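You operate a simulated robot arm through the tools that you are given. There is no shell and no other tool.

The job below is to be done with a simulated two-armed robot. You get a single attempt, and the scene is never put back.

TASK
Do the air check: drain the bowl into the drip cup, then set 4 bar.
Fine: slide the cup under the spout, don't lift it, and leave it there; shut the drain tap again; spill nothing. Where these are worked on the way, their far stop is far enough and under half their travel is too little: drain tap.

The check looks at the end state, three seconds after you hand in, the way a careful person would. Anything else that was tipped, shoved, dropped, spilled or broken makes it a failure.

THE ROBOT
Two 7-joint arms with fingered hands on one trunk that stands fixed in place. Base frame: the origin is at the foot of the trunk, x ahead of it, y to its left, z up; the work surface is at about z = 0.85. Readings come in m, rad, newtons and seconds.
The left shoulder is at [0.07, 0.154, 1.247], the right one opposite. With the tool pointing down near the work surface each hand reaches from about 0.1 to 0.86 m from the base axis, measured 20 degrees to its own side. Payload 3.9 kg a hand.
The TCP of each hand is the grasp point between the finger pads, 0.03 m short of the fingertips. In the tool frame z runs along the fingers and y along their closing line. The gripper opens to 0.104 m; its body begins 0.035 m behind the TCP. The gripper is a hand of 4 fingers: y runs from the thumb to the fingers, the wrist lies at [-0.017, -0.104, -0.178] in the tool frame, and closing takes about 1.5 s.
Orientation is told as [roll, pitch, yaw] about the base's x, y, z axes, in that order, counted from this pose: with the fingers straight down and the wrist toward the robot, the tool's x, y and z point along [0, 1, 0], [1, 0, 0] and [0, 0, -1] of the base frame.

THE INTERFACE
- The arms move only by the tool servo_tool. It takes "left_moves", "right_moves" or both (then of equal length, played together; a hand with none holds still); each is a list of rows, each a list of 3 entries, a list of its own where there are three numbers: the opening in per cent of the stroke, from 0 (shut) to 100 (fully open), then the shift along the tool's x, y, z in cm, then the turn, a rotation vector about the tool's x, y, z in rad. In form: [[claw, [x, y, z], [wx, wy, wz]], ...]. A call has 1 to 20 rows; each row shifts and turns the commanded pose from where the row before left it, along the tool's axes as they then stand. Rows are played at 5 a second. More than 0.05 m and 0.15 rad between two rows, or a gripper value outside its range, and nothing of the call is played. Where a pose cannot be reached the arm comes as near as it can. A force on the tool above 40 N (or 10 N above the force at the start of the call, whichever is more), or a blocked arm, ends the call early, and 0.2 s more pass. The fingers move at their own pace (about 0.072 m/s each) and stop on an object; they squeeze with about 22 N. The grip force told is the motor's: it shows also when the fingers shut on nothing. Time passes only in rows, and 0.2 s behind the last, so rows that do not move let the fingers close. It gives the time, the measured TCP pose, the force on the tool (base axes), the opening and the grip force at its end, in the units of the frame above (readings bear some noise), with the torque about the TCP (base axes, N m) and any sound that the robot's microphone picked up, and new pictures: "views" is both (left out), scene, wrist or none (wrist: the cameras of the hands that moved).
- Cameras (640 x 400 px; columns grow to the right, rows downward): "scene" is now at [0.1357, 0.0273, 1.4836]; the picture's right is [0.29, -0.96, 0.00], its down [-0.50, -0.15, -0.85] and it looks along [0.82, 0.24, -0.52] (base axes); focal length 250 px, centre (320, 200). "left" rides on the left gripper at [-0.066, -0.09, -0.126] in its tool frame; the picture's right is [-0.78, -0.30, 0.56], its down [0.57, -0.70, 0.42] and it looks along [0.27, 0.65, 0.71] (tool axes); focal length 275 px, centre (320, 200). "right" rides on the right gripper at [0.066, -0.09, -0.126] in its tool frame; the picture's right is [-0.78, 0.30, -0.56], its down [-0.57, -0.70, 0.42] and it looks along [-0.27, 0.65, 0.71] (tool axes); focal length 275 px, centre (320, 200). There is no depth. A picture from a camera that has moved, and an enlarged one, comes with that camera's place and axes in the base frame and with its lens.
- lift_body(by): slides the trunk up (or, below 0, down) by that many m; the arms and the scene camera ride with it, the base frame stays. It gives what a move gives, with no picture.
- hand_shape(shape, hand): the hand has 4 fingers and takes this shape, open, in about a second: jaw (thumb against the fingers, like two jaws); tri (thumb and two fingers); tip (a fingertip pinch); poke (one finger out to press); point (the index stretched); flat (the hand flat); cup (the hand cupped); fist (a fist). The gripper value then closes the fingers along that shape, each until it touches; the sizes above hold for jaw. It gives what a move gives, with no picture.
- aim_head(pan, tilt): turns the head with the scene camera to pan (to the left, within 1.501 rad either way) and tilt (down, from -0.506 to 1.204), counted from straight ahead of the robot. It gives what a move gives, and a new picture of the scene camera.
- enlarge(camera, box): a new picture of the part [left, top, right, bottom] of that camera's present view, enlarged. It takes no simulated time.
- finish_job(): hands the job in; it is judged then, once.

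Places have to be worked out from the pictures, the camera data and where the tool is seen. Open the grippers and draw the arms clear of the work before you hand the job in, unless the task says otherwise.

The tools are called as name(argument=value, ...) on one line, values as JSON. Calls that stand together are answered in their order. servo_tool: Moves the arms, as the interface text tells. Its arguments: {"type":"object","properties":{"left_moves":{"type":"array"},"right_moves":{"type":"array"},"views":{"type":"string","enum":["both","scene","wrist","none"]}},"required":[]} The other tools are called the same way: lift_body (by) moves the trunk up or down; hand_shape (shape, hand) gives the hand a shape; aim_head (pan, tilt) turns the head that bears the scene camera; enlarge (camera, box) takes an enlarged picture of a part of a camera's view; finish_job () hands the job in.

At the start:

```text
clock: 0.0
left_tool_pos: [0.4878, 0.3173, 1.3814]
left_orientation: [0.0, 0.0, -0.001]
left_contact_force: [-0.1, -0.4, -1.0]
left_wrist_torque: [-0.02, -0.01, -0.01]
left_gripper_width: 0.1036
left_gripper_force: 0.0
left_shape: jaw
right_tool_pos: [0.5881, -0.1442, 1.3617]
right_orientation: [0.0, 0.0, 0.002]
right_contact_force: [-0.2, -0.2, -0.1]
right_wrist_torque: [0.03, 0.02, 0.02]
right_gripper_width: 0.1036
right_gripper_force: 0.1
right_shape: jaw
trunk travel left (down, up): [-0.7, 0.24]
head pan, tilt (commanded): [0.29, 0.548]
```

scene: 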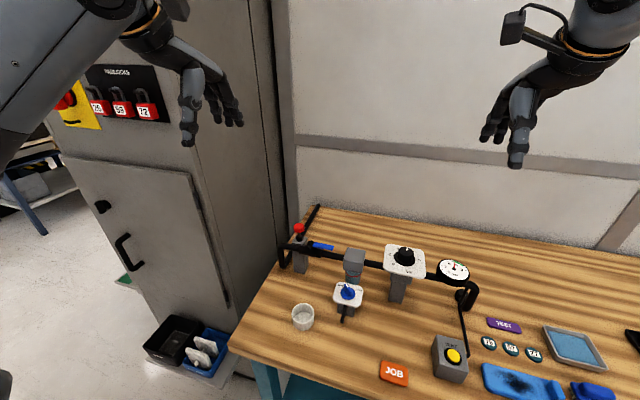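
right: 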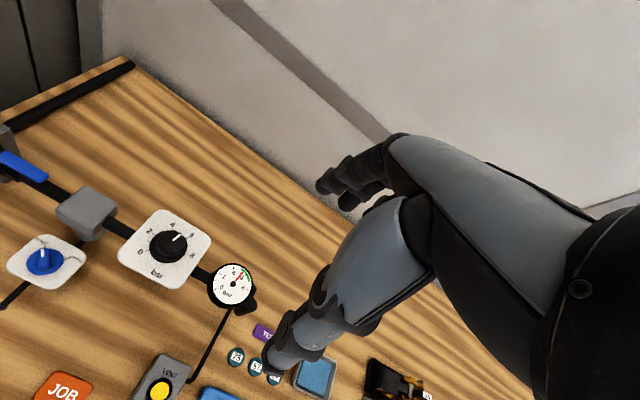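
left: 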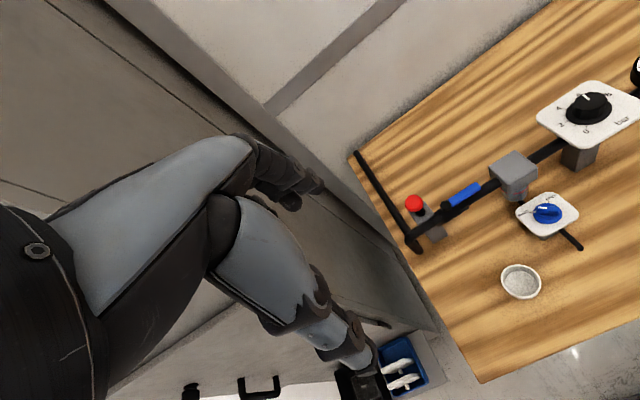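

The scene shows a pneumatic line with a bowl (filter), a drain tap with blue knob, a regulator dial in bar, a gauge, and a white cup. I'll take enlarged pictures of these parts first.

enlarge(camera="scene", box=[260, 220, 420, 340])

enlarge(camera="scene", box=[360, 230, 520, 390])

enlarge(camera="left", box=[400, 100, 640, 300])

enlarge(camera="right", box=[0, 130, 280, 330])

```text
3.33 times, centred on (340, 280) of scene
camera zoom: at [0.1357, 0.0273, 1.4836], right [0.29, -0.96, 0.0], down [-0.5, -0.15, -0.85], along [0.82, 0.24, -0.52], focal length 833 px, centre (253, -67)
```

zoom: 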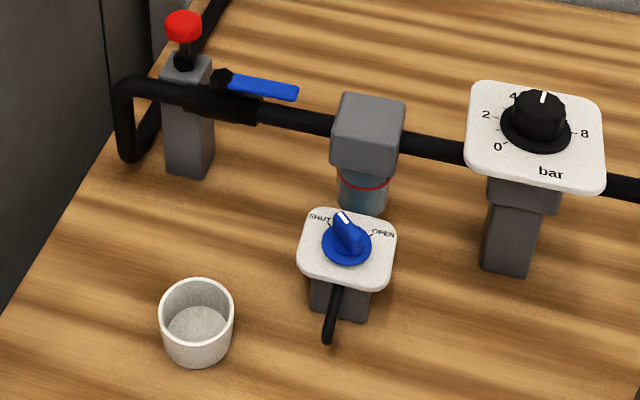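

```text
2.50 times, centred on (440, 310) of scene
camera zoom: at [0.1357, 0.0273, 1.4836], right [0.29, -0.96, 0.0], down [-0.5, -0.15, -0.85], along [0.82, 0.24, -0.52], focal length 625 px, centre (20, -75)
```

zoom: 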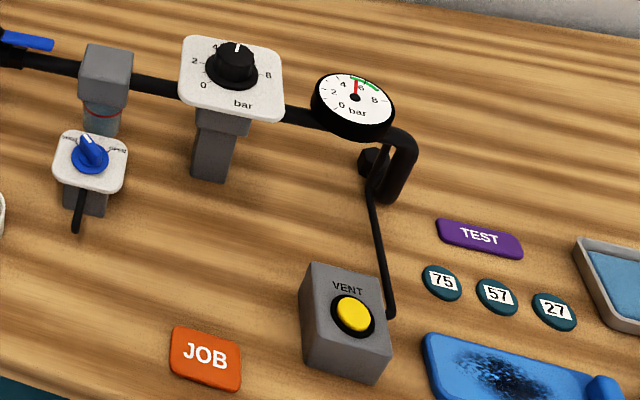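

```text
2.00 times, centred on (520, 200) of left
camera zoom: at [0.3985, 0.2522, 1.5078], right [-0.3, -0.78, -0.56], down [-0.7, 0.57, -0.42], along [0.65, 0.27, -0.71], focal length 551 px, centre (-80, 200)
```

zoom: 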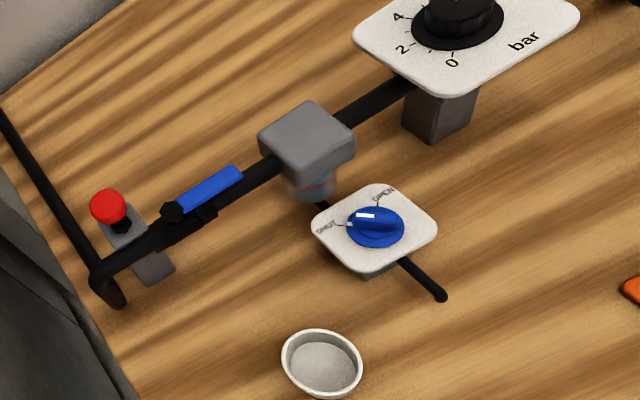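

```text
2.00 times, centred on (140, 230) of right
camera zoom: at [0.4981, -0.0783, 1.4871], right [0.3, -0.78, 0.56], down [-0.7, -0.57, -0.42], along [0.65, -0.26, -0.71], focal length 551 px, centre (680, 140)
```

zoom: 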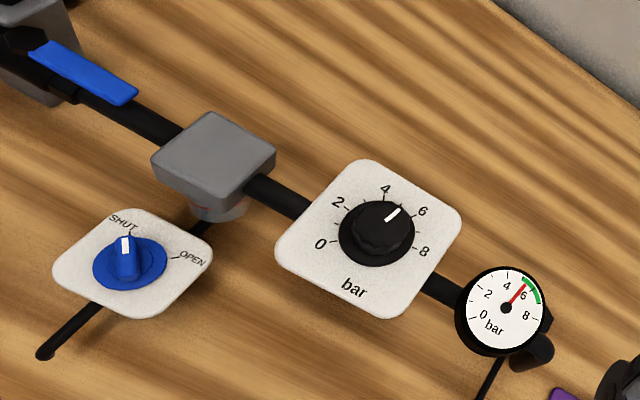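

The cup reads at about (0.509, 0.188) with its rim near z 0.90. The spout tip is about (0.513, 0.081, 0.895), the drain knob (0.579, 0.081, 0.925) and the regulator knob (0.651, -0.048, 1.02). I'll aim the head more directly at these and check again.

aim_head(pan=0.05, tilt=0.85)

```text
clock: 0.8
left_tool_pos: [0.4886, 0.317, 1.3829]
left_orientation: [-0.002, -0.001, 0.0]
left_contact_force: [-0.4, -0.3, 0.0]
left_wrist_torque: [0.02, 0.02, -0.02]
left_gripper_width: 0.1038
left_gripper_force: 0.1
left_shape: jaw
right_tool_pos: [0.5887, -0.1442, 1.3624]
right_orientation: [0.001, 0.001, 0.001]
right_contact_force: [0.1, -0.6, -0.7]
right_wrist_torque: [0.01, 0.02, -0.01]
right_gripper_width: 0.1035
right_gripper_force: 0.1
right_shape: jaw
trunk travel left (down, up): [-0.7, 0.24]
head pan, tilt (commanded): [0.051, 0.85]
camera scene: at [0.1277, 0.0056, 1.4581], right [0.05, -1.0, 0.0], down [-0.75, -0.04, -0.66], along [0.66, 0.03, -0.75], focal length 250 px, centre (320, 200)
```

scene: 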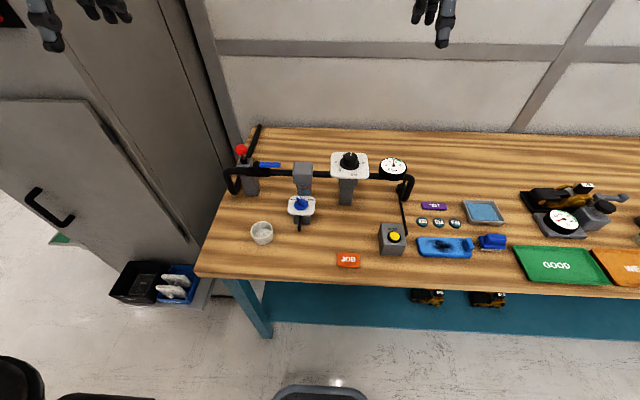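

enlarge(camera="scene", box=[230, 140, 350, 260])

enlarge(camera="scene", box=[320, 140, 420, 270])

enlarge(camera="scene", box=[280, 185, 325, 240])

```text
3.33 times, centred on (290, 200) of scene
camera zoom: at [0.1277, 0.0056, 1.4581], right [0.05, -1.0, 0.0], down [-0.75, -0.04, -0.66], along [0.66, 0.03, -0.75], focal length 833 px, centre (420, 200)
```

zoom: 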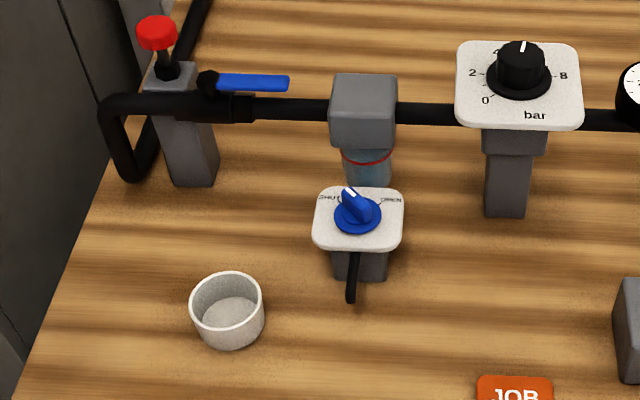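

```text
3.08 times, centred on (370, 205) of scene
camera zoom: at [0.1277, 0.0056, 1.4581], right [0.05, -1.0, 0.0], down [-0.75, -0.04, -0.66], along [0.66, 0.03, -0.75], focal length 769 px, centre (166, 185)
```

zoom: 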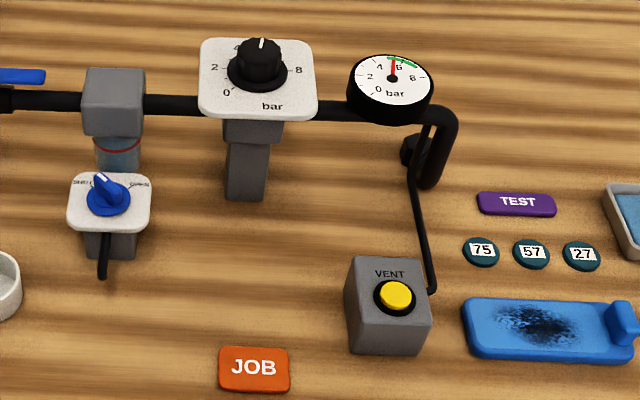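

```text
7.27 times, centred on (302, 212) of scene
camera zoom: at [0.1277, 0.0056, 1.4581], right [0.05, -1.0, 0.0], down [-0.75, -0.04, -0.66], along [0.66, 0.03, -0.75], focal length 1818 px, centre (447, 109)
```

zoom: 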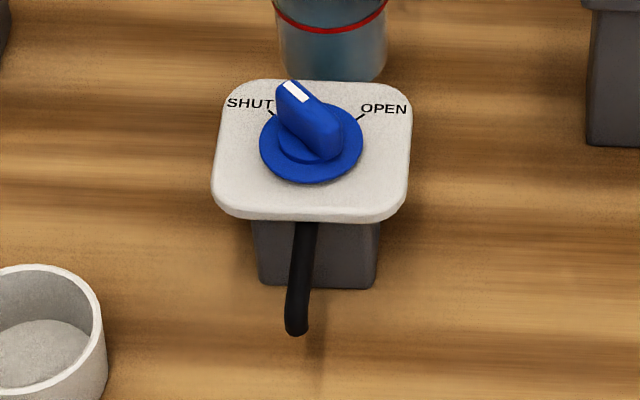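

The spout tip reads about (0.512, 0.082, 0.895), and the cup about (0.512, 0.187) with its rim near 0.885, so the cup fits under the spout. I'll turn the left hand to yaw -90° in free air, so the finger backs face the cup and I can push it along -y.

servo_tool(left_moves=[[100, [0, 0, 0], [0, 0, 0.1428]], [100, [0, 0, 0], [0, 0, 0.1428]], [100, [0, 0, 0], [0, 0, 0.1428]], [100, [0, 0, 0], [0, 0, 0.1428]], [100, [0, 0, 0], [0, 0, 0.1428]], [100, [0, 0, 0], [0, 0, 0.1428]], [100, [0, 0, 0], [0, 0, 0.1428]], [100, [0, 0, 0], [0, 0, 0.1428]], [100, [0, 0, 0], [0, 0, 0.1428]], [100, [0, 0, 0], [0, 0, 0.1428]], [100, [0, 0, 0], [0, 0, 0.1428]], [100, [0, 0, 0], [0, 0, 0]]], views="both")

```text
clock: 3.4
left_tool_pos: [0.4882, 0.3181, 1.3825]
left_orientation: [0.0, -0.002, -1.573]
left_contact_force: [0.5, 0.0, 0.3]
left_wrist_torque: [0.01, 0.0, 0.01]
left_gripper_width: 0.1036
left_gripper_force: 0.1
left_shape: jaw
right_tool_pos: [0.5879, -0.144, 1.3613]
right_orientation: [0.001, 0.0, 0.001]
right_contact_force: [1.7, 0.9, 0.2]
right_wrist_torque: [-0.01, 0.02, 0.02]
right_gripper_width: 0.1039
right_gripper_force: 0.1
right_shape: jaw
trunk travel left (down, up): [-0.7, 0.24]
head pan, tilt (commanded): [0.051, 0.85]
camera scene: at [0.1276, 0.0058, 1.4581], right [0.05, -1.0, 0.0], down [-0.75, -0.04, -0.66], along [0.66, 0.03, -0.75], focal length 250 px, centre (320, 200)
camera left: at [0.4223, 0.4084, 1.508], right [-0.78, 0.3, -0.56], down [0.57, 0.7, -0.42], along [0.26, -0.65, -0.71], focal length 275 px, centre (320, 200)
```

scene: 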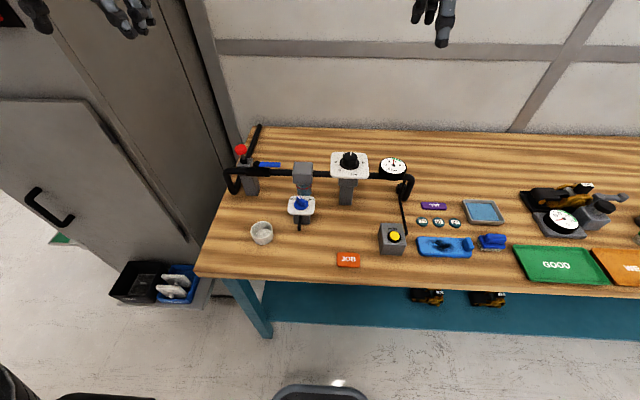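
left: 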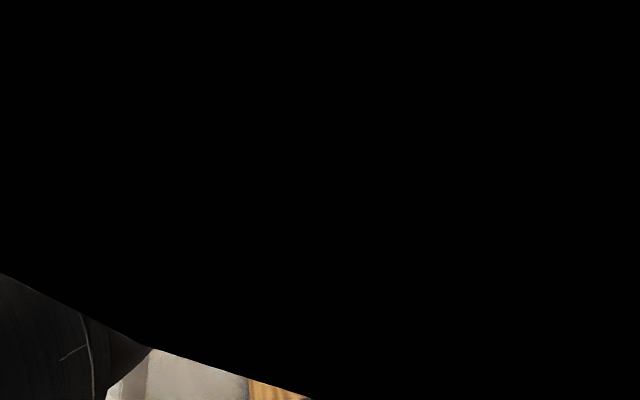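

Yaw -90° is reachable, although the wrist camera is now covered by the arm. I'll lower the left hand to about (0.512, 0.30, 1.05), left of and above the cup, to look at the hand with the scene camera.

servo_tool(left_moves=[[100, [0.6, 0.5, 4], [0, 0, 0]], [100, [0.6, 0.5, 4], [0, 0, 0]], [100, [0.6, 0.5, 4], [0, 0, 0]], [100, [0.6, 0.5, 4], [0, 0, 0]], [100, [0, 0, 4], [0, 0, 0]], [100, [0, 0, 4], [0, 0, 0]], [100, [0, 0, 4], [0, 0, 0]], [100, [0, 0, 4], [0, 0, 0]], [100, [0, 0, 0], [0, 0, 0]]], views="both")

aim_head(pan=0.35, tilt=0.75)

```text
clock: 5.4
left_tool_pos: [0.514, 0.2964, 1.0647]
left_orientation: [0.0, -0.001, -1.569]
left_contact_force: [0.2, -0.5, 0.5]
left_wrist_torque: [0.01, -0.02, 0.01]
left_gripper_width: 0.1038
left_gripper_force: 0.1
left_shape: jaw
right_tool_pos: [0.5883, -0.1438, 1.3628]
right_orientation: [0.0, 0.0, 0.002]
right_contact_force: [-0.3, -0.3, 0.4]
right_wrist_torque: [0.01, 0.03, 0.0]
right_gripper_width: 0.1036
right_gripper_force: 0.0
right_shape: jaw
trunk travel left (down, up): [-0.7, 0.24]
head pan, tilt (commanded): [0.051, 0.85]
camera scene: at [0.1275, 0.0054, 1.4581], right [0.05, -1.0, 0.0], down [-0.75, -0.04, -0.66], along [0.66, 0.03, -0.75], focal length 250 px, centre (320, 200)
camera left: at [0.4479, 0.3864, 1.1898], right [-0.78, 0.3, -0.56], down [0.57, 0.7, -0.42], along [0.27, -0.65, -0.71], focal length 275 px, centre (320, 200)
```

scene: 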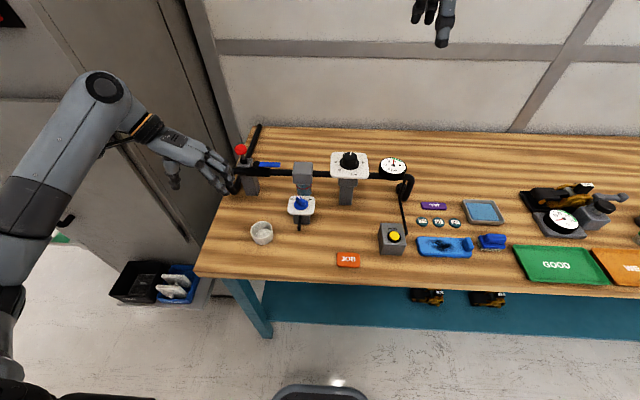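
left: 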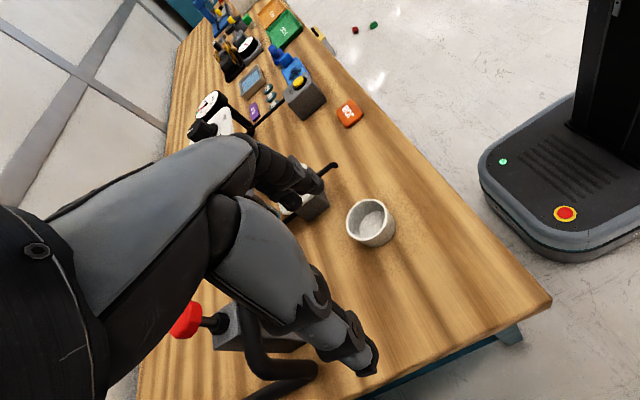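

```text
clock: 6.2
left_tool_pos: [0.5149, 0.2961, 1.0642]
left_orientation: [-0.003, 0.0, -1.569]
left_contact_force: [0.4, -0.6, -1.3]
left_wrist_torque: [0.01, -0.03, 0.01]
left_gripper_width: 0.1037
left_gripper_force: 0.1
left_shape: jaw
right_tool_pos: [0.5886, -0.1436, 1.3617]
right_orientation: [0.0, -0.001, 0.002]
right_contact_force: [0.1, 0.4, -0.7]
right_wrist_torque: [0.01, 0.0, -0.04]
right_gripper_width: 0.1035
right_gripper_force: 0.1
right_shape: jaw
trunk travel left (down, up): [-0.7, 0.24]
head pan, tilt (commanded): [0.351, 0.75]
camera scene: at [0.1275, 0.03, 1.4661], right [0.34, -0.94, 0.0], down [-0.64, -0.23, -0.73], along [0.69, 0.25, -0.68], focal length 250 px, centre (320, 200)
```

scene: 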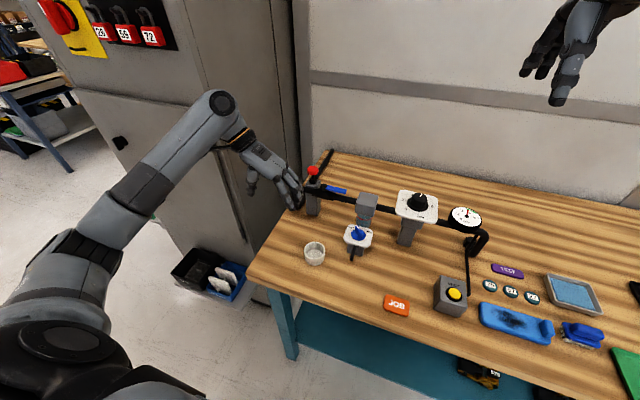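

The left hand sits left of the cup with its fingers angled toward -y. I'll enlarge the view to see the finger geometry.

enlarge(camera="scene", box=[210, 100, 390, 280])

enlarge(camera="left", box=[180, 130, 420, 330])

```text
2.22 times, centred on (300, 190) of scene
camera zoom: at [0.1275, 0.03, 1.4661], right [0.34, -0.94, 0.0], down [-0.64, -0.23, -0.73], along [0.69, 0.25, -0.68], focal length 555 px, centre (364, 222)
```

zoom: 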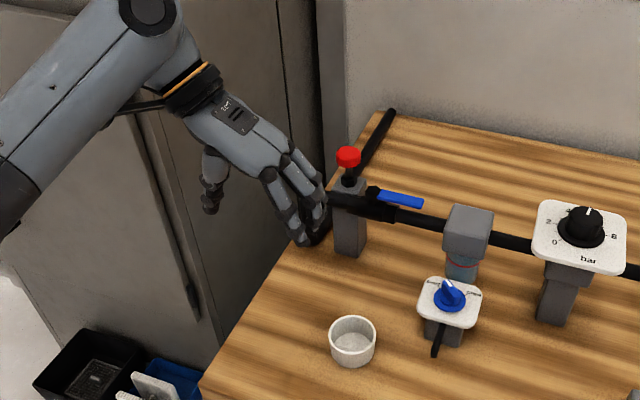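

```text
2.00 times, centred on (300, 230) of left
camera zoom: at [0.4481, 0.3865, 1.19], right [-0.78, 0.3, -0.56], down [0.57, 0.7, -0.42], along [0.27, -0.65, -0.71], focal length 551 px, centre (360, 140)
```

zoom: 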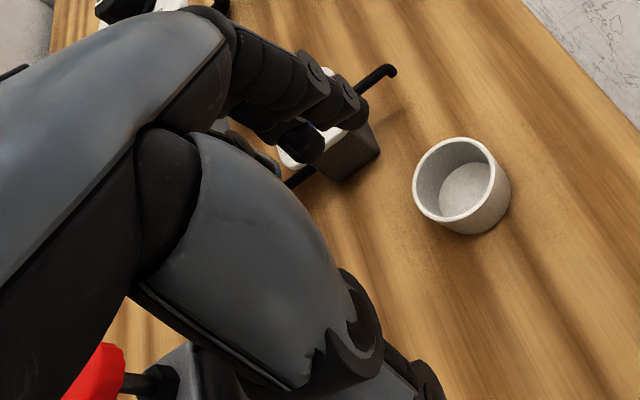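

I'll try the flat shape here in free air to see whether straight fingers make a better pushing paddle.

hand_shape(hand="left", shape="flat")

enlarge(camera="scene", box=[210, 100, 390, 280])

enlarge(camera="left", box=[0, 0, 640, 400])

```text
clock: 7.1
left_tool_pos: [0.5133, 0.2956, 1.0641]
left_orientation: [0.0, 0.001, -1.568]
left_contact_force: [-0.3, 0.6, 0.0]
left_wrist_torque: [-0.01, -0.01, 0.01]
left_gripper_width: 0.0
left_gripper_force: 0.0
left_shape: flat
right_tool_pos: [0.5893, -0.1449, 1.3615]
right_orientation: [-0.001, 0.0, 0.002]
right_contact_force: [0.3, 0.4, -0.8]
right_wrist_torque: [0.04, 0.03, 0.0]
right_gripper_width: 0.1035
right_gripper_force: 0.1
right_shape: jaw
trunk travel left (down, up): [-0.7, 0.24]
head pan, tilt (commanded): [0.351, 0.75]
```

```text
2.22 times, centred on (300, 190) of scene
camera zoom: at [0.1275, 0.0302, 1.4661], right [0.34, -0.94, 0.0], down [-0.64, -0.23, -0.73], along [0.69, 0.25, -0.68], focal length 555 px, centre (364, 222)
```

zoom: 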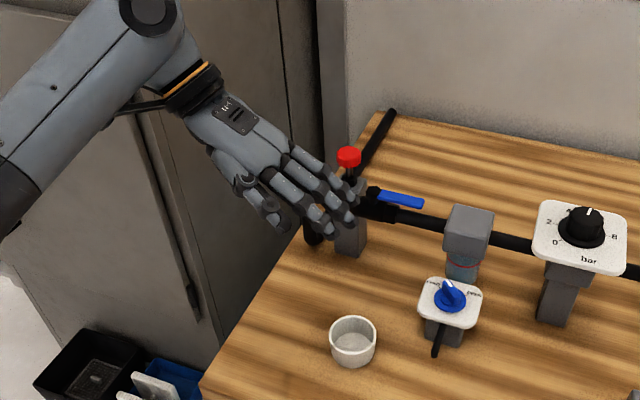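

```text
1.00 times, centred on (320, 200) of left (not enlarged: the box is as wide or as high as the picture)
camera zoom: at [0.4481, 0.3866, 1.19], right [-0.78, 0.3, -0.56], down [0.57, 0.7, -0.42], along [0.27, -0.65, -0.71], focal length 275 px, centre (320, 200)
```

zoom: 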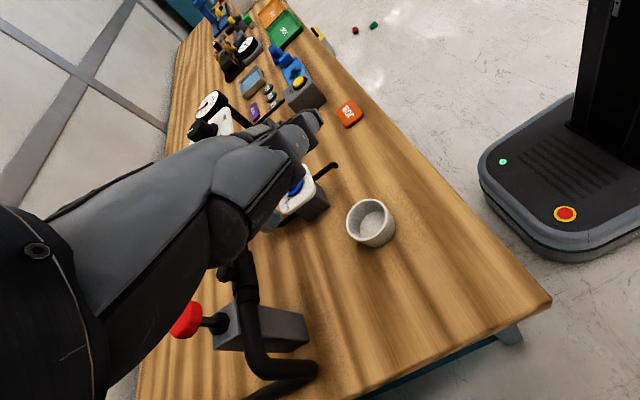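

In the flat shape the fingers are straight and point about 52° from the tool z axis toward +y. I'll roll the hand about 43° around its x axis so the fingers point nearly straight down and the back of the hand faces -y.

servo_tool(left_moves=[[0, [0, -1, 0], [0.15, 0, 0]], [0, [0, -1, 0], [0.15, 0, 0]], [0, [0, 0, 0], [0.15, 0, 0]], [0, [0, 0, 0], [0.15, 0, 0]], [0, [0, 0, 0], [0.15, 0, 0]], [0, [0, 0, 0], [0, 0, 0]]], views="both")

enlarge(camera="scene", box=[210, 100, 390, 280])

```text
clock: 8.5
left_tool_pos: [0.5123, 0.3168, 1.0626]
left_orientation: [0.0, 0.753, -1.568]
left_contact_force: [0.2, -0.5, -0.4]
left_wrist_torque: [-0.04, -0.01, 0.01]
left_gripper_width: 0.0002
left_gripper_force: 0.0
left_shape: flat
right_tool_pos: [0.589, -0.1439, 1.3633]
right_orientation: [-0.001, 0.0, 0.002]
right_contact_force: [-0.1, 0.1, 0.1]
right_wrist_torque: [-0.03, 0.03, 0.0]
right_gripper_width: 0.1037
right_gripper_force: 0.0
right_shape: jaw
trunk travel left (down, up): [-0.7, 0.24]
head pan, tilt (commanded): [0.351, 0.75]
camera scene: at [0.1273, 0.0304, 1.4661], right [0.34, -0.94, 0.0], down [-0.64, -0.23, -0.73], along [0.69, 0.25, -0.68], focal length 250 px, centre (320, 200)
camera left: at [0.447, 0.2979, 1.2168], right [-0.78, 0.6, -0.21], down [0.57, 0.8, 0.17], along [0.27, 0.01, -0.96], focal length 275 px, centre (320, 200)
```

scene: 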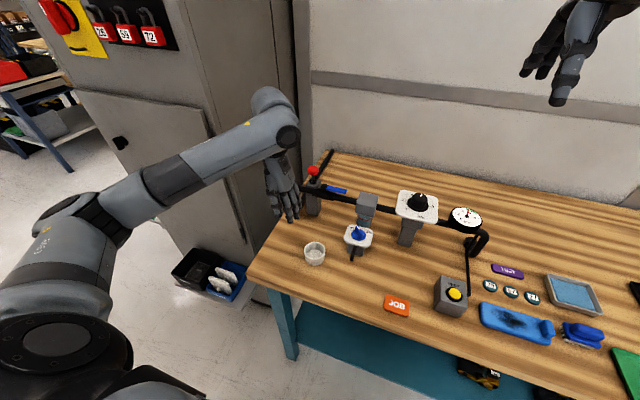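
left: 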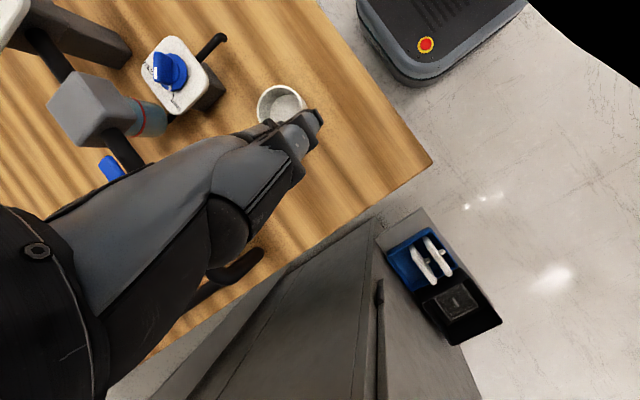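

```text
2.22 times, centred on (300, 190) of scene
camera zoom: at [0.1273, 0.0304, 1.4661], right [0.34, -0.94, 0.0], down [-0.64, -0.23, -0.73], along [0.69, 0.25, -0.68], focal length 555 px, centre (364, 222)
```

zoom: 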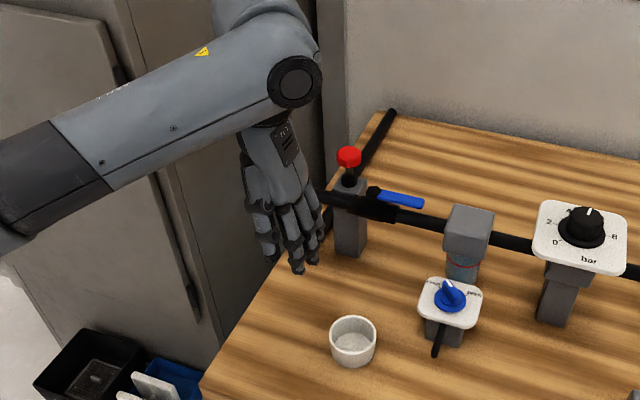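

The hand now points down, with its back toward the cup. I'll zoom in to locate each fingertip.

enlarge(camera="scene", box=[255, 140, 335, 230])

enlarge(camera="left", box=[200, 40, 380, 180])

```text
4.44 times, centred on (295, 185) of scene
camera zoom: at [0.1273, 0.0304, 1.4661], right [0.34, -0.94, 0.0], down [-0.64, -0.23, -0.73], along [0.69, 0.25, -0.68], focal length 1111 px, centre (431, 267)
```

zoom: 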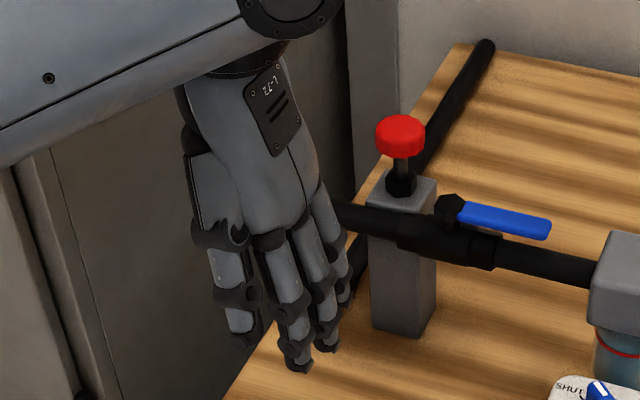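

```text
2.86 times, centred on (290, 110) of left
camera zoom: at [0.447, 0.2979, 1.2168], right [-0.78, 0.6, -0.21], down [0.57, 0.8, 0.17], along [0.27, 0.01, -0.96], focal length 786 px, centre (406, 457)
```

zoom: 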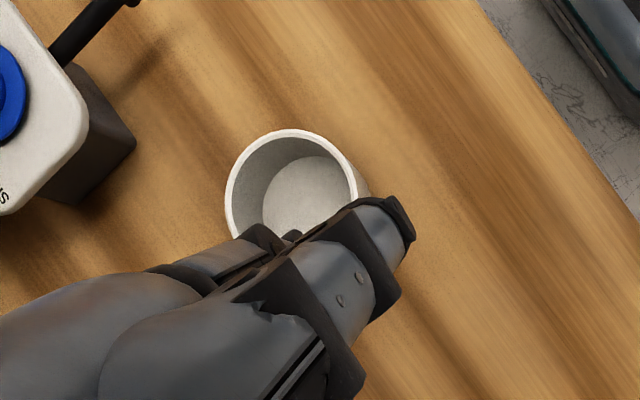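

The tips are near z 0.985: index x≈0.505, middle 0.528, ring 0.555, all at y≈0.247. I'll shift the hand -x so the cup sits in the middle/ring groove clear of the tap plate, back off 2 cm in +y, and go down about 11 cm.

servo_tool(left_moves=[[0, [-0.48, 1.05, 1.58], [0, 0, 0]], [0, [-0.48, 1.05, 1.58], [0, 0, 0]], [0, [-0.48, 1.05, 1.58], [0, 0, 0]], [0, [-0.48, 1.05, 1.58], [0, 0, 0]], [0, [-0.48, 1.05, 1.58], [0, 0, 0]], [0, [-0.48, 1.05, 1.58], [0, 0, 0]], [0, [0, 0, 0], [0, 0, 0]]], views="both")

enlarge(camera="scene", box=[250, 180, 370, 280])

enlarge(camera="left", box=[160, 0, 400, 180])

```text
clock: 10.1
left_tool_pos: [0.4832, 0.3356, 0.9523]
left_orientation: [0.0, 0.749, -1.57]
left_contact_force: [0.1, 0.1, 0.4]
left_wrist_torque: [-0.01, 0.03, -0.01]
left_gripper_width: 0.0
left_gripper_force: 0.0
left_shape: flat
right_tool_pos: [0.589, -0.1439, 1.3614]
right_orientation: [0.0, 0.0, 0.0]
right_contact_force: [-0.3, -0.2, -0.3]
right_wrist_torque: [-0.04, 0.01, -0.01]
right_gripper_width: 0.1036
right_gripper_force: 0.2
right_shape: jaw
trunk travel left (down, up): [-0.7, 0.24]
head pan, tilt (commanded): [0.351, 0.75]
camera scene: at [0.1276, 0.03, 1.4661], right [0.34, -0.94, 0.0], down [-0.64, -0.23, -0.73], along [0.69, 0.25, -0.68], focal length 250 px, centre (320, 200)
camera left: at [0.4168, 0.318, 1.105], right [-0.78, 0.6, -0.21], down [0.57, 0.8, 0.17], along [0.26, 0.01, -0.96], focal length 275 px, centre (320, 200)
```

scene: 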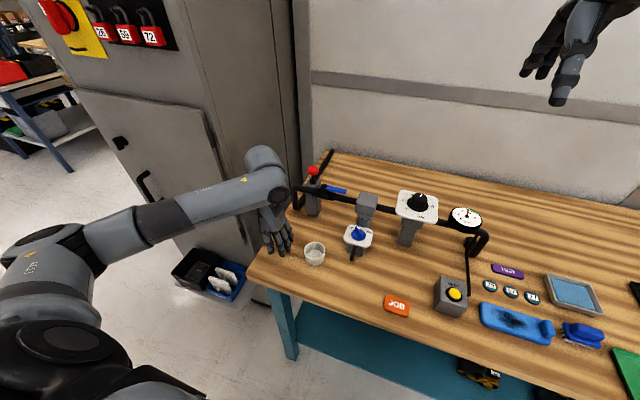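
left: 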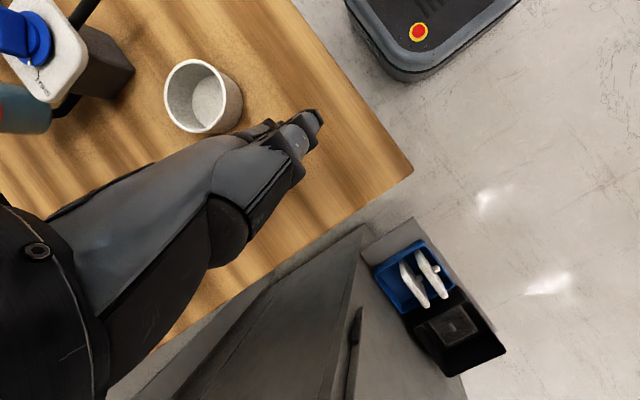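

```text
4.00 times, centred on (310, 230) of scene
camera zoom: at [0.1276, 0.03, 1.4661], right [0.34, -0.94, 0.0], down [-0.64, -0.23, -0.73], along [0.69, 0.25, -0.68], focal length 1000 px, centre (360, 80)
```

zoom: 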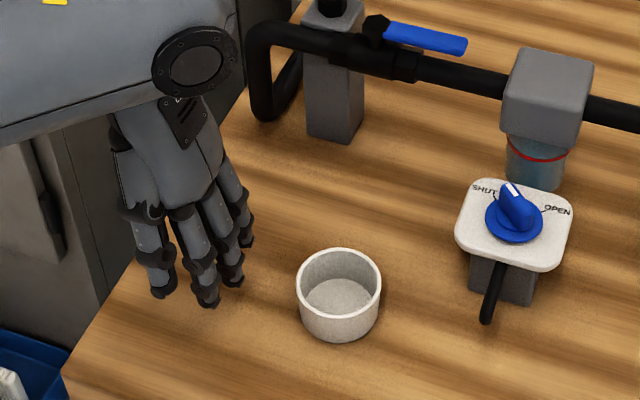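

```text
2.22 times, centred on (280, 90) of left
camera zoom: at [0.4168, 0.318, 1.105], right [-0.78, 0.6, -0.21], down [0.57, 0.8, 0.17], along [0.26, 0.01, -0.96], focal length 612 px, centre (409, 444)
```

zoom: 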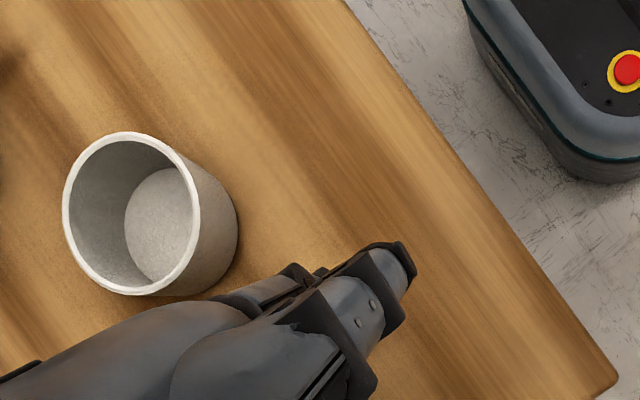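

The fingertips are at z≈0.872, y≈0.263, and the middle/ring groove is at x≈0.511, in line with the cup at (0.512, 0.186). I'll lower about 6 mm and then push slowly in -y, looking partway.

servo_tool(left_moves=[[0, [0, 0.41, 0.44], [0, 0, 0]], [0, [0, 0.73, -0.68], [0, 0, 0]], [0, [0, 0.73, -0.68], [0, 0, 0]], [0, [0, 0.73, -0.68], [0, 0, 0]], [0, [0, 0.73, -0.68], [0, 0, 0]], [0, [0, 0.73, -0.68], [0, 0, 0]], [0, [0, 0.73, -0.68], [0, 0, 0]], [0, [0, 0, 0], [0, 0, 0]]], views="both")

enlarge(camera="scene", box=[250, 180, 370, 280])

enlarge(camera="left", box=[160, 0, 400, 180])

```text
clock: 11.9
left_tool_pos: [0.4828, 0.2753, 0.9444]
left_orientation: [0.0, 0.748, -1.569]
left_contact_force: [-0.1, -0.1, 0.3]
left_wrist_torque: [0.04, -0.02, 0.01]
left_gripper_width: 0.0003
left_gripper_force: 0.1
left_shape: flat
right_tool_pos: [0.5882, -0.1432, 1.3618]
right_orientation: [-0.001, 0.0, 0.003]
right_contact_force: [-0.6, -0.2, 0.6]
right_wrist_torque: [0.01, -0.03, -0.02]
right_gripper_width: 0.1037
right_gripper_force: 0.0
right_shape: jaw
trunk travel left (down, up): [-0.7, 0.24]
head pan, tilt (commanded): [0.351, 0.75]
camera scene: at [0.1274, 0.0302, 1.4661], right [0.34, -0.94, 0.0], down [-0.64, -0.23, -0.73], along [0.69, 0.25, -0.68], focal length 250 px, centre (320, 200)
camera left: at [0.4178, 0.2571, 1.0983], right [-0.78, 0.6, -0.21], down [0.57, 0.8, 0.17], along [0.26, 0.01, -0.96], focal length 275 px, centre (320, 200)
```

scene: 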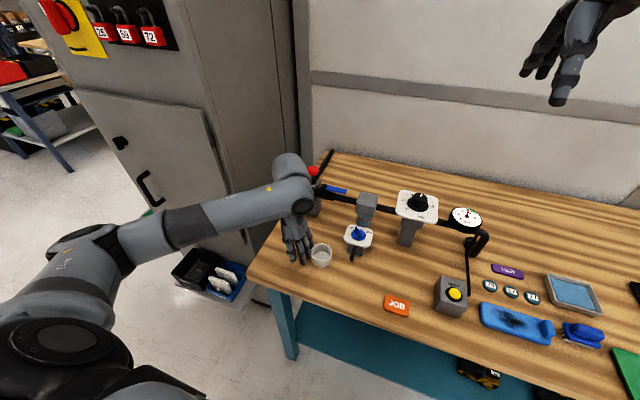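
left: 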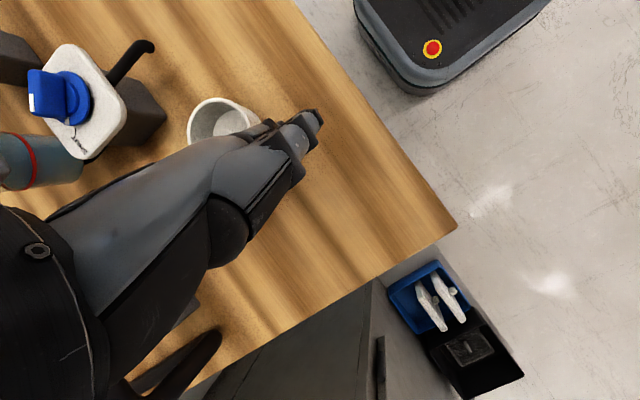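

```text
4.00 times, centred on (310, 230) of scene
camera zoom: at [0.1274, 0.0302, 1.4661], right [0.34, -0.94, 0.0], down [-0.64, -0.23, -0.73], along [0.69, 0.25, -0.68], focal length 1000 px, centre (360, 80)
```

zoom: 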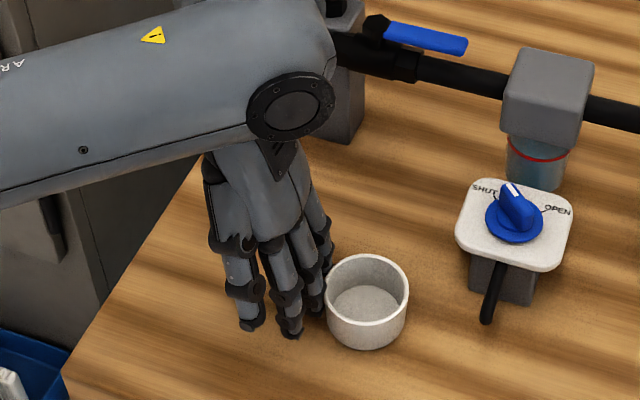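

```text
2.22 times, centred on (280, 90) of left
camera zoom: at [0.4178, 0.2571, 1.0983], right [-0.78, 0.6, -0.21], down [0.57, 0.8, 0.17], along [0.26, 0.01, -0.96], focal length 612 px, centre (409, 444)
```

zoom: 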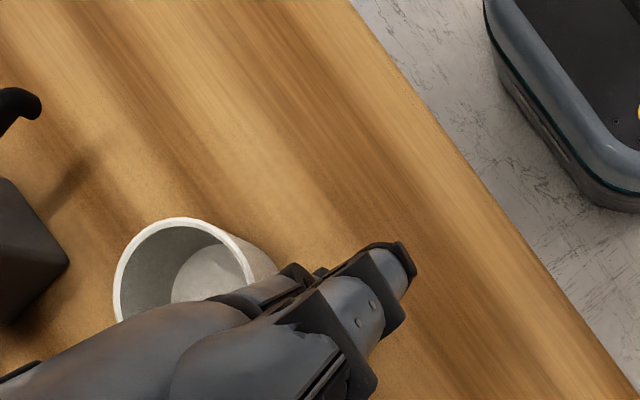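

The cup is moving straight: it is now at about (0.5115, 0.166) with no sideways drift. About 8.4 cm remains, so I'll push 6 cm more and check.

servo_tool(left_moves=[[0, [0, 0.73, -0.68], [0, 0, 0]], [0, [0, 0.73, -0.68], [0, 0, 0]], [0, [0, 0.73, -0.68], [0, 0, 0]], [0, [0, 0.73, -0.68], [0, 0, 0]], [0, [0, 0.73, -0.68], [0, 0, 0]], [0, [0, 0.73, -0.68], [0, 0, 0]], [0, [0, 0, 0], [0, 0, 0]]], views="both")

enlarge(camera="scene", box=[290, 190, 390, 280])

enlarge(camera="left", box=[100, 0, 340, 180])

```text
clock: 13.5
left_tool_pos: [0.4833, 0.2177, 0.9466]
left_orientation: [0.001, 0.749, -1.571]
left_contact_force: [0.5, 0.4, 0.5]
left_wrist_torque: [-0.03, -0.03, 0.03]
left_gripper_width: 0.0
left_gripper_force: 0.0
left_shape: flat
right_tool_pos: [0.5879, -0.1443, 1.3619]
right_orientation: [-0.001, -0.001, 0.002]
right_contact_force: [0.1, 0.5, 0.7]
right_wrist_torque: [0.04, -0.02, 0.01]
right_gripper_width: 0.1033
right_gripper_force: 0.1
right_shape: jaw
trunk travel left (down, up): [-0.7, 0.24]
head pan, tilt (commanded): [0.351, 0.75]
camera scene: at [0.1274, 0.0302, 1.4661], right [0.34, -0.94, 0.0], down [-0.64, -0.23, -0.73], along [0.69, 0.25, -0.68], focal length 250 px, centre (320, 200)
camera left: at [0.4177, 0.1983, 1.0989], right [-0.78, 0.6, -0.21], down [0.57, 0.8, 0.17], along [0.26, 0.01, -0.96], focal length 275 px, centre (320, 200)
```

scene: 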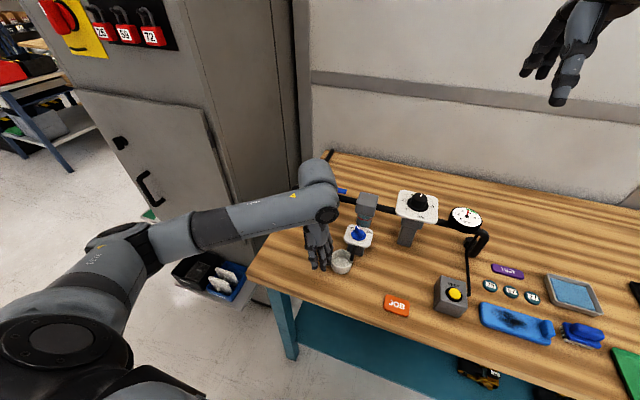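
left: 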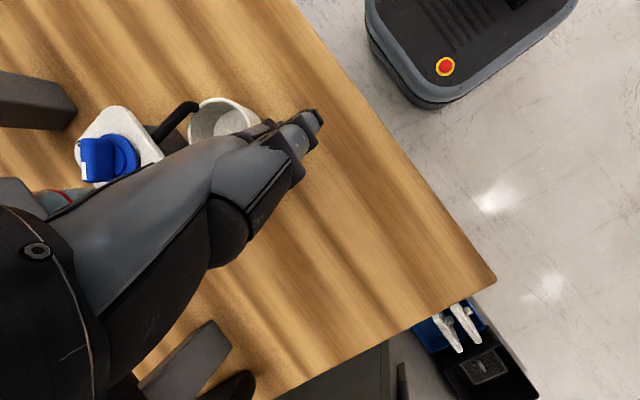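

```text
4.44 times, centred on (340, 235) of scene
camera zoom: at [0.1274, 0.0302, 1.4661], right [0.34, -0.94, 0.0], down [-0.64, -0.23, -0.73], along [0.69, 0.25, -0.68], focal length 1111 px, centre (231, 44)
```

zoom: 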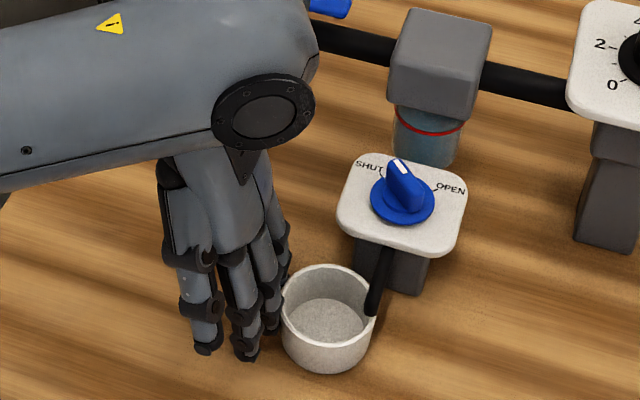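

```text
2.22 times, centred on (220, 90) of left
camera zoom: at [0.4177, 0.1983, 1.0989], right [-0.78, 0.6, -0.21], down [0.57, 0.8, 0.17], along [0.26, 0.01, -0.96], focal length 612 px, centre (542, 444)
```

zoom: 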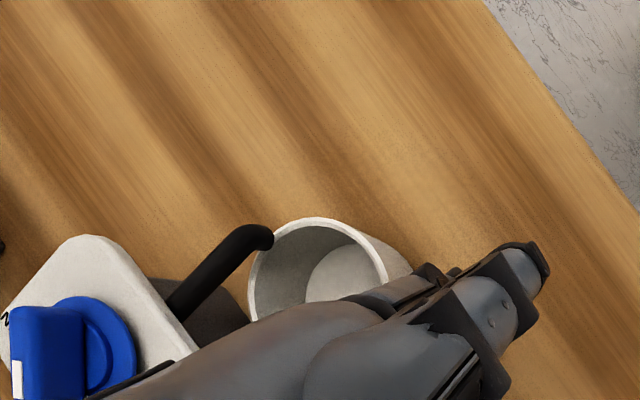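

The cup is now at about (0.511, 0.108), and the spout tip at (0.512, 0.0815, 0.896) clears the rim. I'll push the last 2.6 cm slowly.

servo_tool(left_moves=[[0, [0, 0.38, -0.354], [0, 0, 0]], [0, [0, 0.38, -0.354], [0, 0, 0]], [0, [0, 0.38, -0.354], [0, 0, 0]], [0, [0, 0.38, -0.354], [0, 0, 0]], [0, [0, 0.38, -0.354], [0, 0, 0]], [0, [0, 0, 0], [0, 0, 0]]], views="both")

enlarge(camera="scene", box=[290, 190, 390, 280])

enlarge(camera="left", box=[100, 0, 340, 180])

```text
clock: 14.9
left_tool_pos: [0.4848, 0.1902, 0.9456]
left_orientation: [0.0, 0.747, -1.568]
left_contact_force: [0.1, 0.4, -0.1]
left_wrist_torque: [-0.03, 0.0, -0.01]
left_gripper_width: 0.0
left_gripper_force: 0.1
left_shape: flat
right_tool_pos: [0.5886, -0.144, 1.3625]
right_orientation: [0.0, -0.001, 0.001]
right_contact_force: [0.3, -0.3, 0.5]
right_wrist_torque: [0.04, -0.01, 0.01]
right_gripper_width: 0.1035
right_gripper_force: 0.0
right_shape: jaw
trunk travel left (down, up): [-0.7, 0.24]
head pan, tilt (commanded): [0.351, 0.75]
camera scene: at [0.1274, 0.0302, 1.4661], right [0.34, -0.94, 0.0], down [-0.64, -0.23, -0.73], along [0.69, 0.25, -0.68], focal length 250 px, centre (320, 200)
camera left: at [0.4184, 0.171, 1.0989], right [-0.78, 0.6, -0.21], down [0.57, 0.8, 0.17], along [0.26, 0.01, -0.96], focal length 275 px, centre (320, 200)
```

scene: 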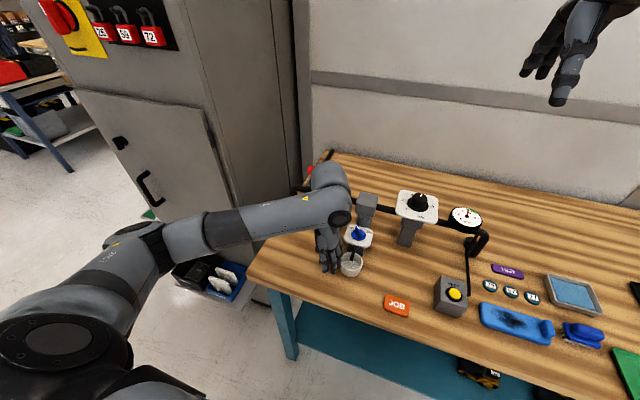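
left: 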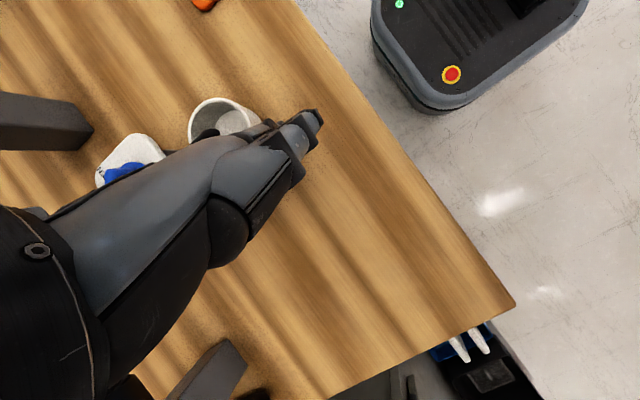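

```text
4.44 times, centred on (340, 235) of scene
camera zoom: at [0.1274, 0.0302, 1.4661], right [0.34, -0.94, 0.0], down [-0.64, -0.23, -0.73], along [0.69, 0.25, -0.68], focal length 1111 px, centre (231, 44)
```

zoom: 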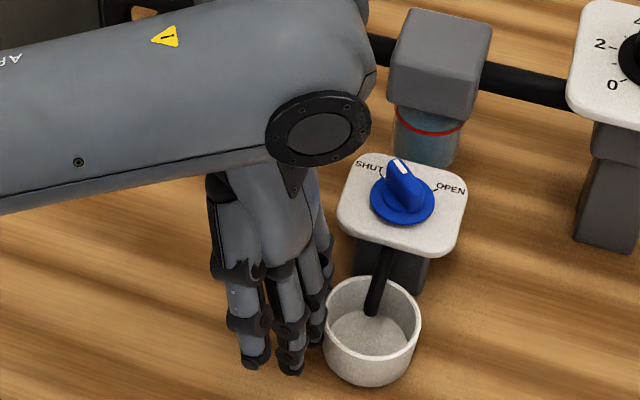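

```text
2.22 times, centred on (220, 90) of left
camera zoom: at [0.4184, 0.171, 1.0989], right [-0.78, 0.6, -0.21], down [0.57, 0.8, 0.17], along [0.26, 0.01, -0.96], focal length 612 px, centre (542, 444)
```

zoom: 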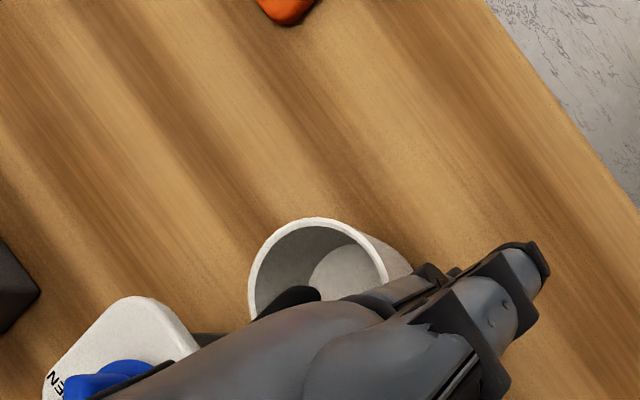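

The cup is centred under the spout: rim centre about (0.512, 0.080) against spout (0.512, 0.081). I'll back the left hand off in +y and then raise it.

servo_tool(left_moves=[[0, [0, -0.73, 0.68], [0, 0, 0]], [0, [0, -1.46, 1.36], [0, 0, 0]], [0, [0, -1.46, 1.36], [0, 0, 0]], [0, [0, -1.46, 1.36], [0, 0, 0]], [0, [0, -2.73, -2.93], [0, 0, 0]], [0, [0, -2.73, -2.93], [0, 0, 0]], [0, [0, -2.73, -2.93], [0, 0, 0]], [0, [0, -2.73, -2.93], [0, 0, 0]], [0, [0, -2.73, -2.93], [0, 0, 0]], [0, [0, 0, 0], [0, 0, 0]]], views="both")

enlarge(camera="scene", box=[300, 190, 400, 290])

enlarge(camera="left", box=[60, 30, 260, 170])

```text
clock: 17.1
left_tool_pos: [0.4848, 0.2592, 1.1449]
left_orientation: [-0.002, 0.747, -1.572]
left_contact_force: [0.3, 0.9, -0.6]
left_wrist_torque: [-0.02, -0.01, 0.0]
left_gripper_width: 0.0
left_gripper_force: 0.0
left_shape: flat
right_tool_pos: [0.5889, -0.1436, 1.3625]
right_orientation: [0.001, -0.001, 0.001]
right_contact_force: [1.2, -0.4, -0.1]
right_wrist_torque: [0.01, 0.01, 0.01]
right_gripper_width: 0.1034
right_gripper_force: 0.0
right_shape: jaw
trunk travel left (down, up): [-0.7, 0.24]
head pan, tilt (commanded): [0.351, 0.75]
camera scene: at [0.1278, 0.0304, 1.466], right [0.34, -0.94, 0.0], down [-0.64, -0.23, -0.73], along [0.69, 0.25, -0.68], focal length 250 px, centre (320, 200)
camera left: at [0.419, 0.2404, 1.2984], right [-0.78, 0.6, -0.21], down [0.57, 0.8, 0.17], along [0.26, 0.01, -0.96], focal length 275 px, centre (320, 200)
```

scene: 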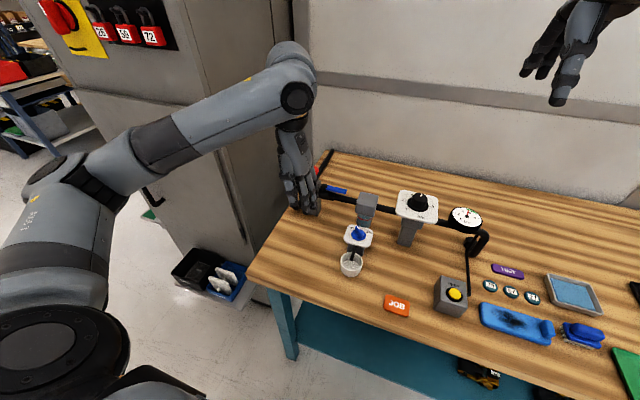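
left: 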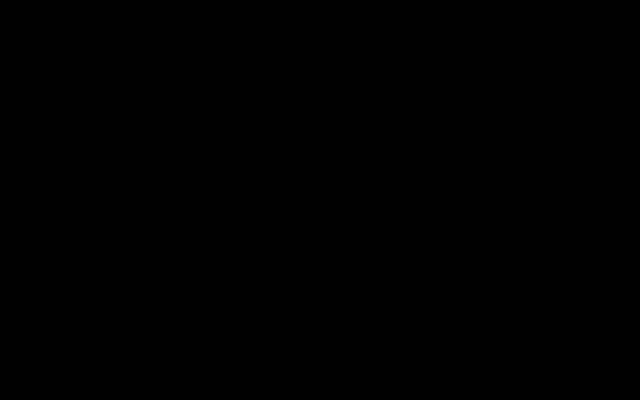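

```text
4.00 times, centred on (350, 240) of scene
camera zoom: at [0.1278, 0.0304, 1.466], right [0.34, -0.94, 0.0], down [-0.64, -0.23, -0.73], along [0.69, 0.25, -0.68], focal length 1000 px, centre (200, 40)
```

zoom: 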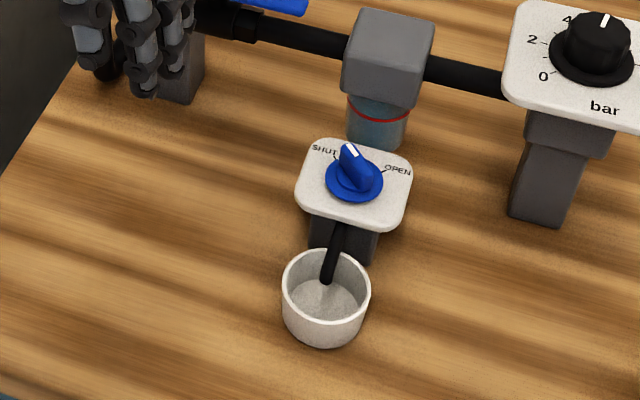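

```text
2.86 times, centred on (160, 100) of left
camera zoom: at [0.419, 0.2404, 1.2984], right [-0.78, 0.6, -0.21], down [0.57, 0.8, 0.17], along [0.26, 0.01, -0.96], focal length 786 px, centre (777, 486)
```

zoom: 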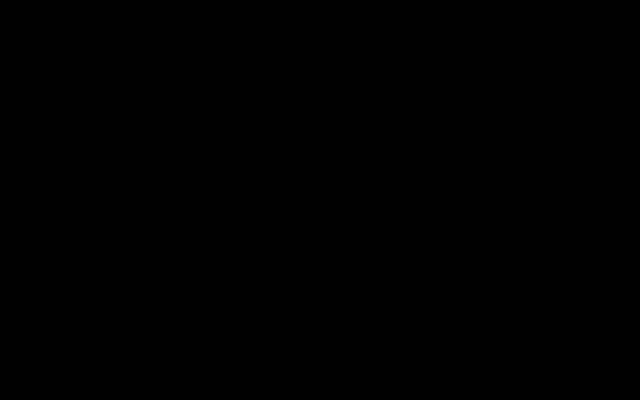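

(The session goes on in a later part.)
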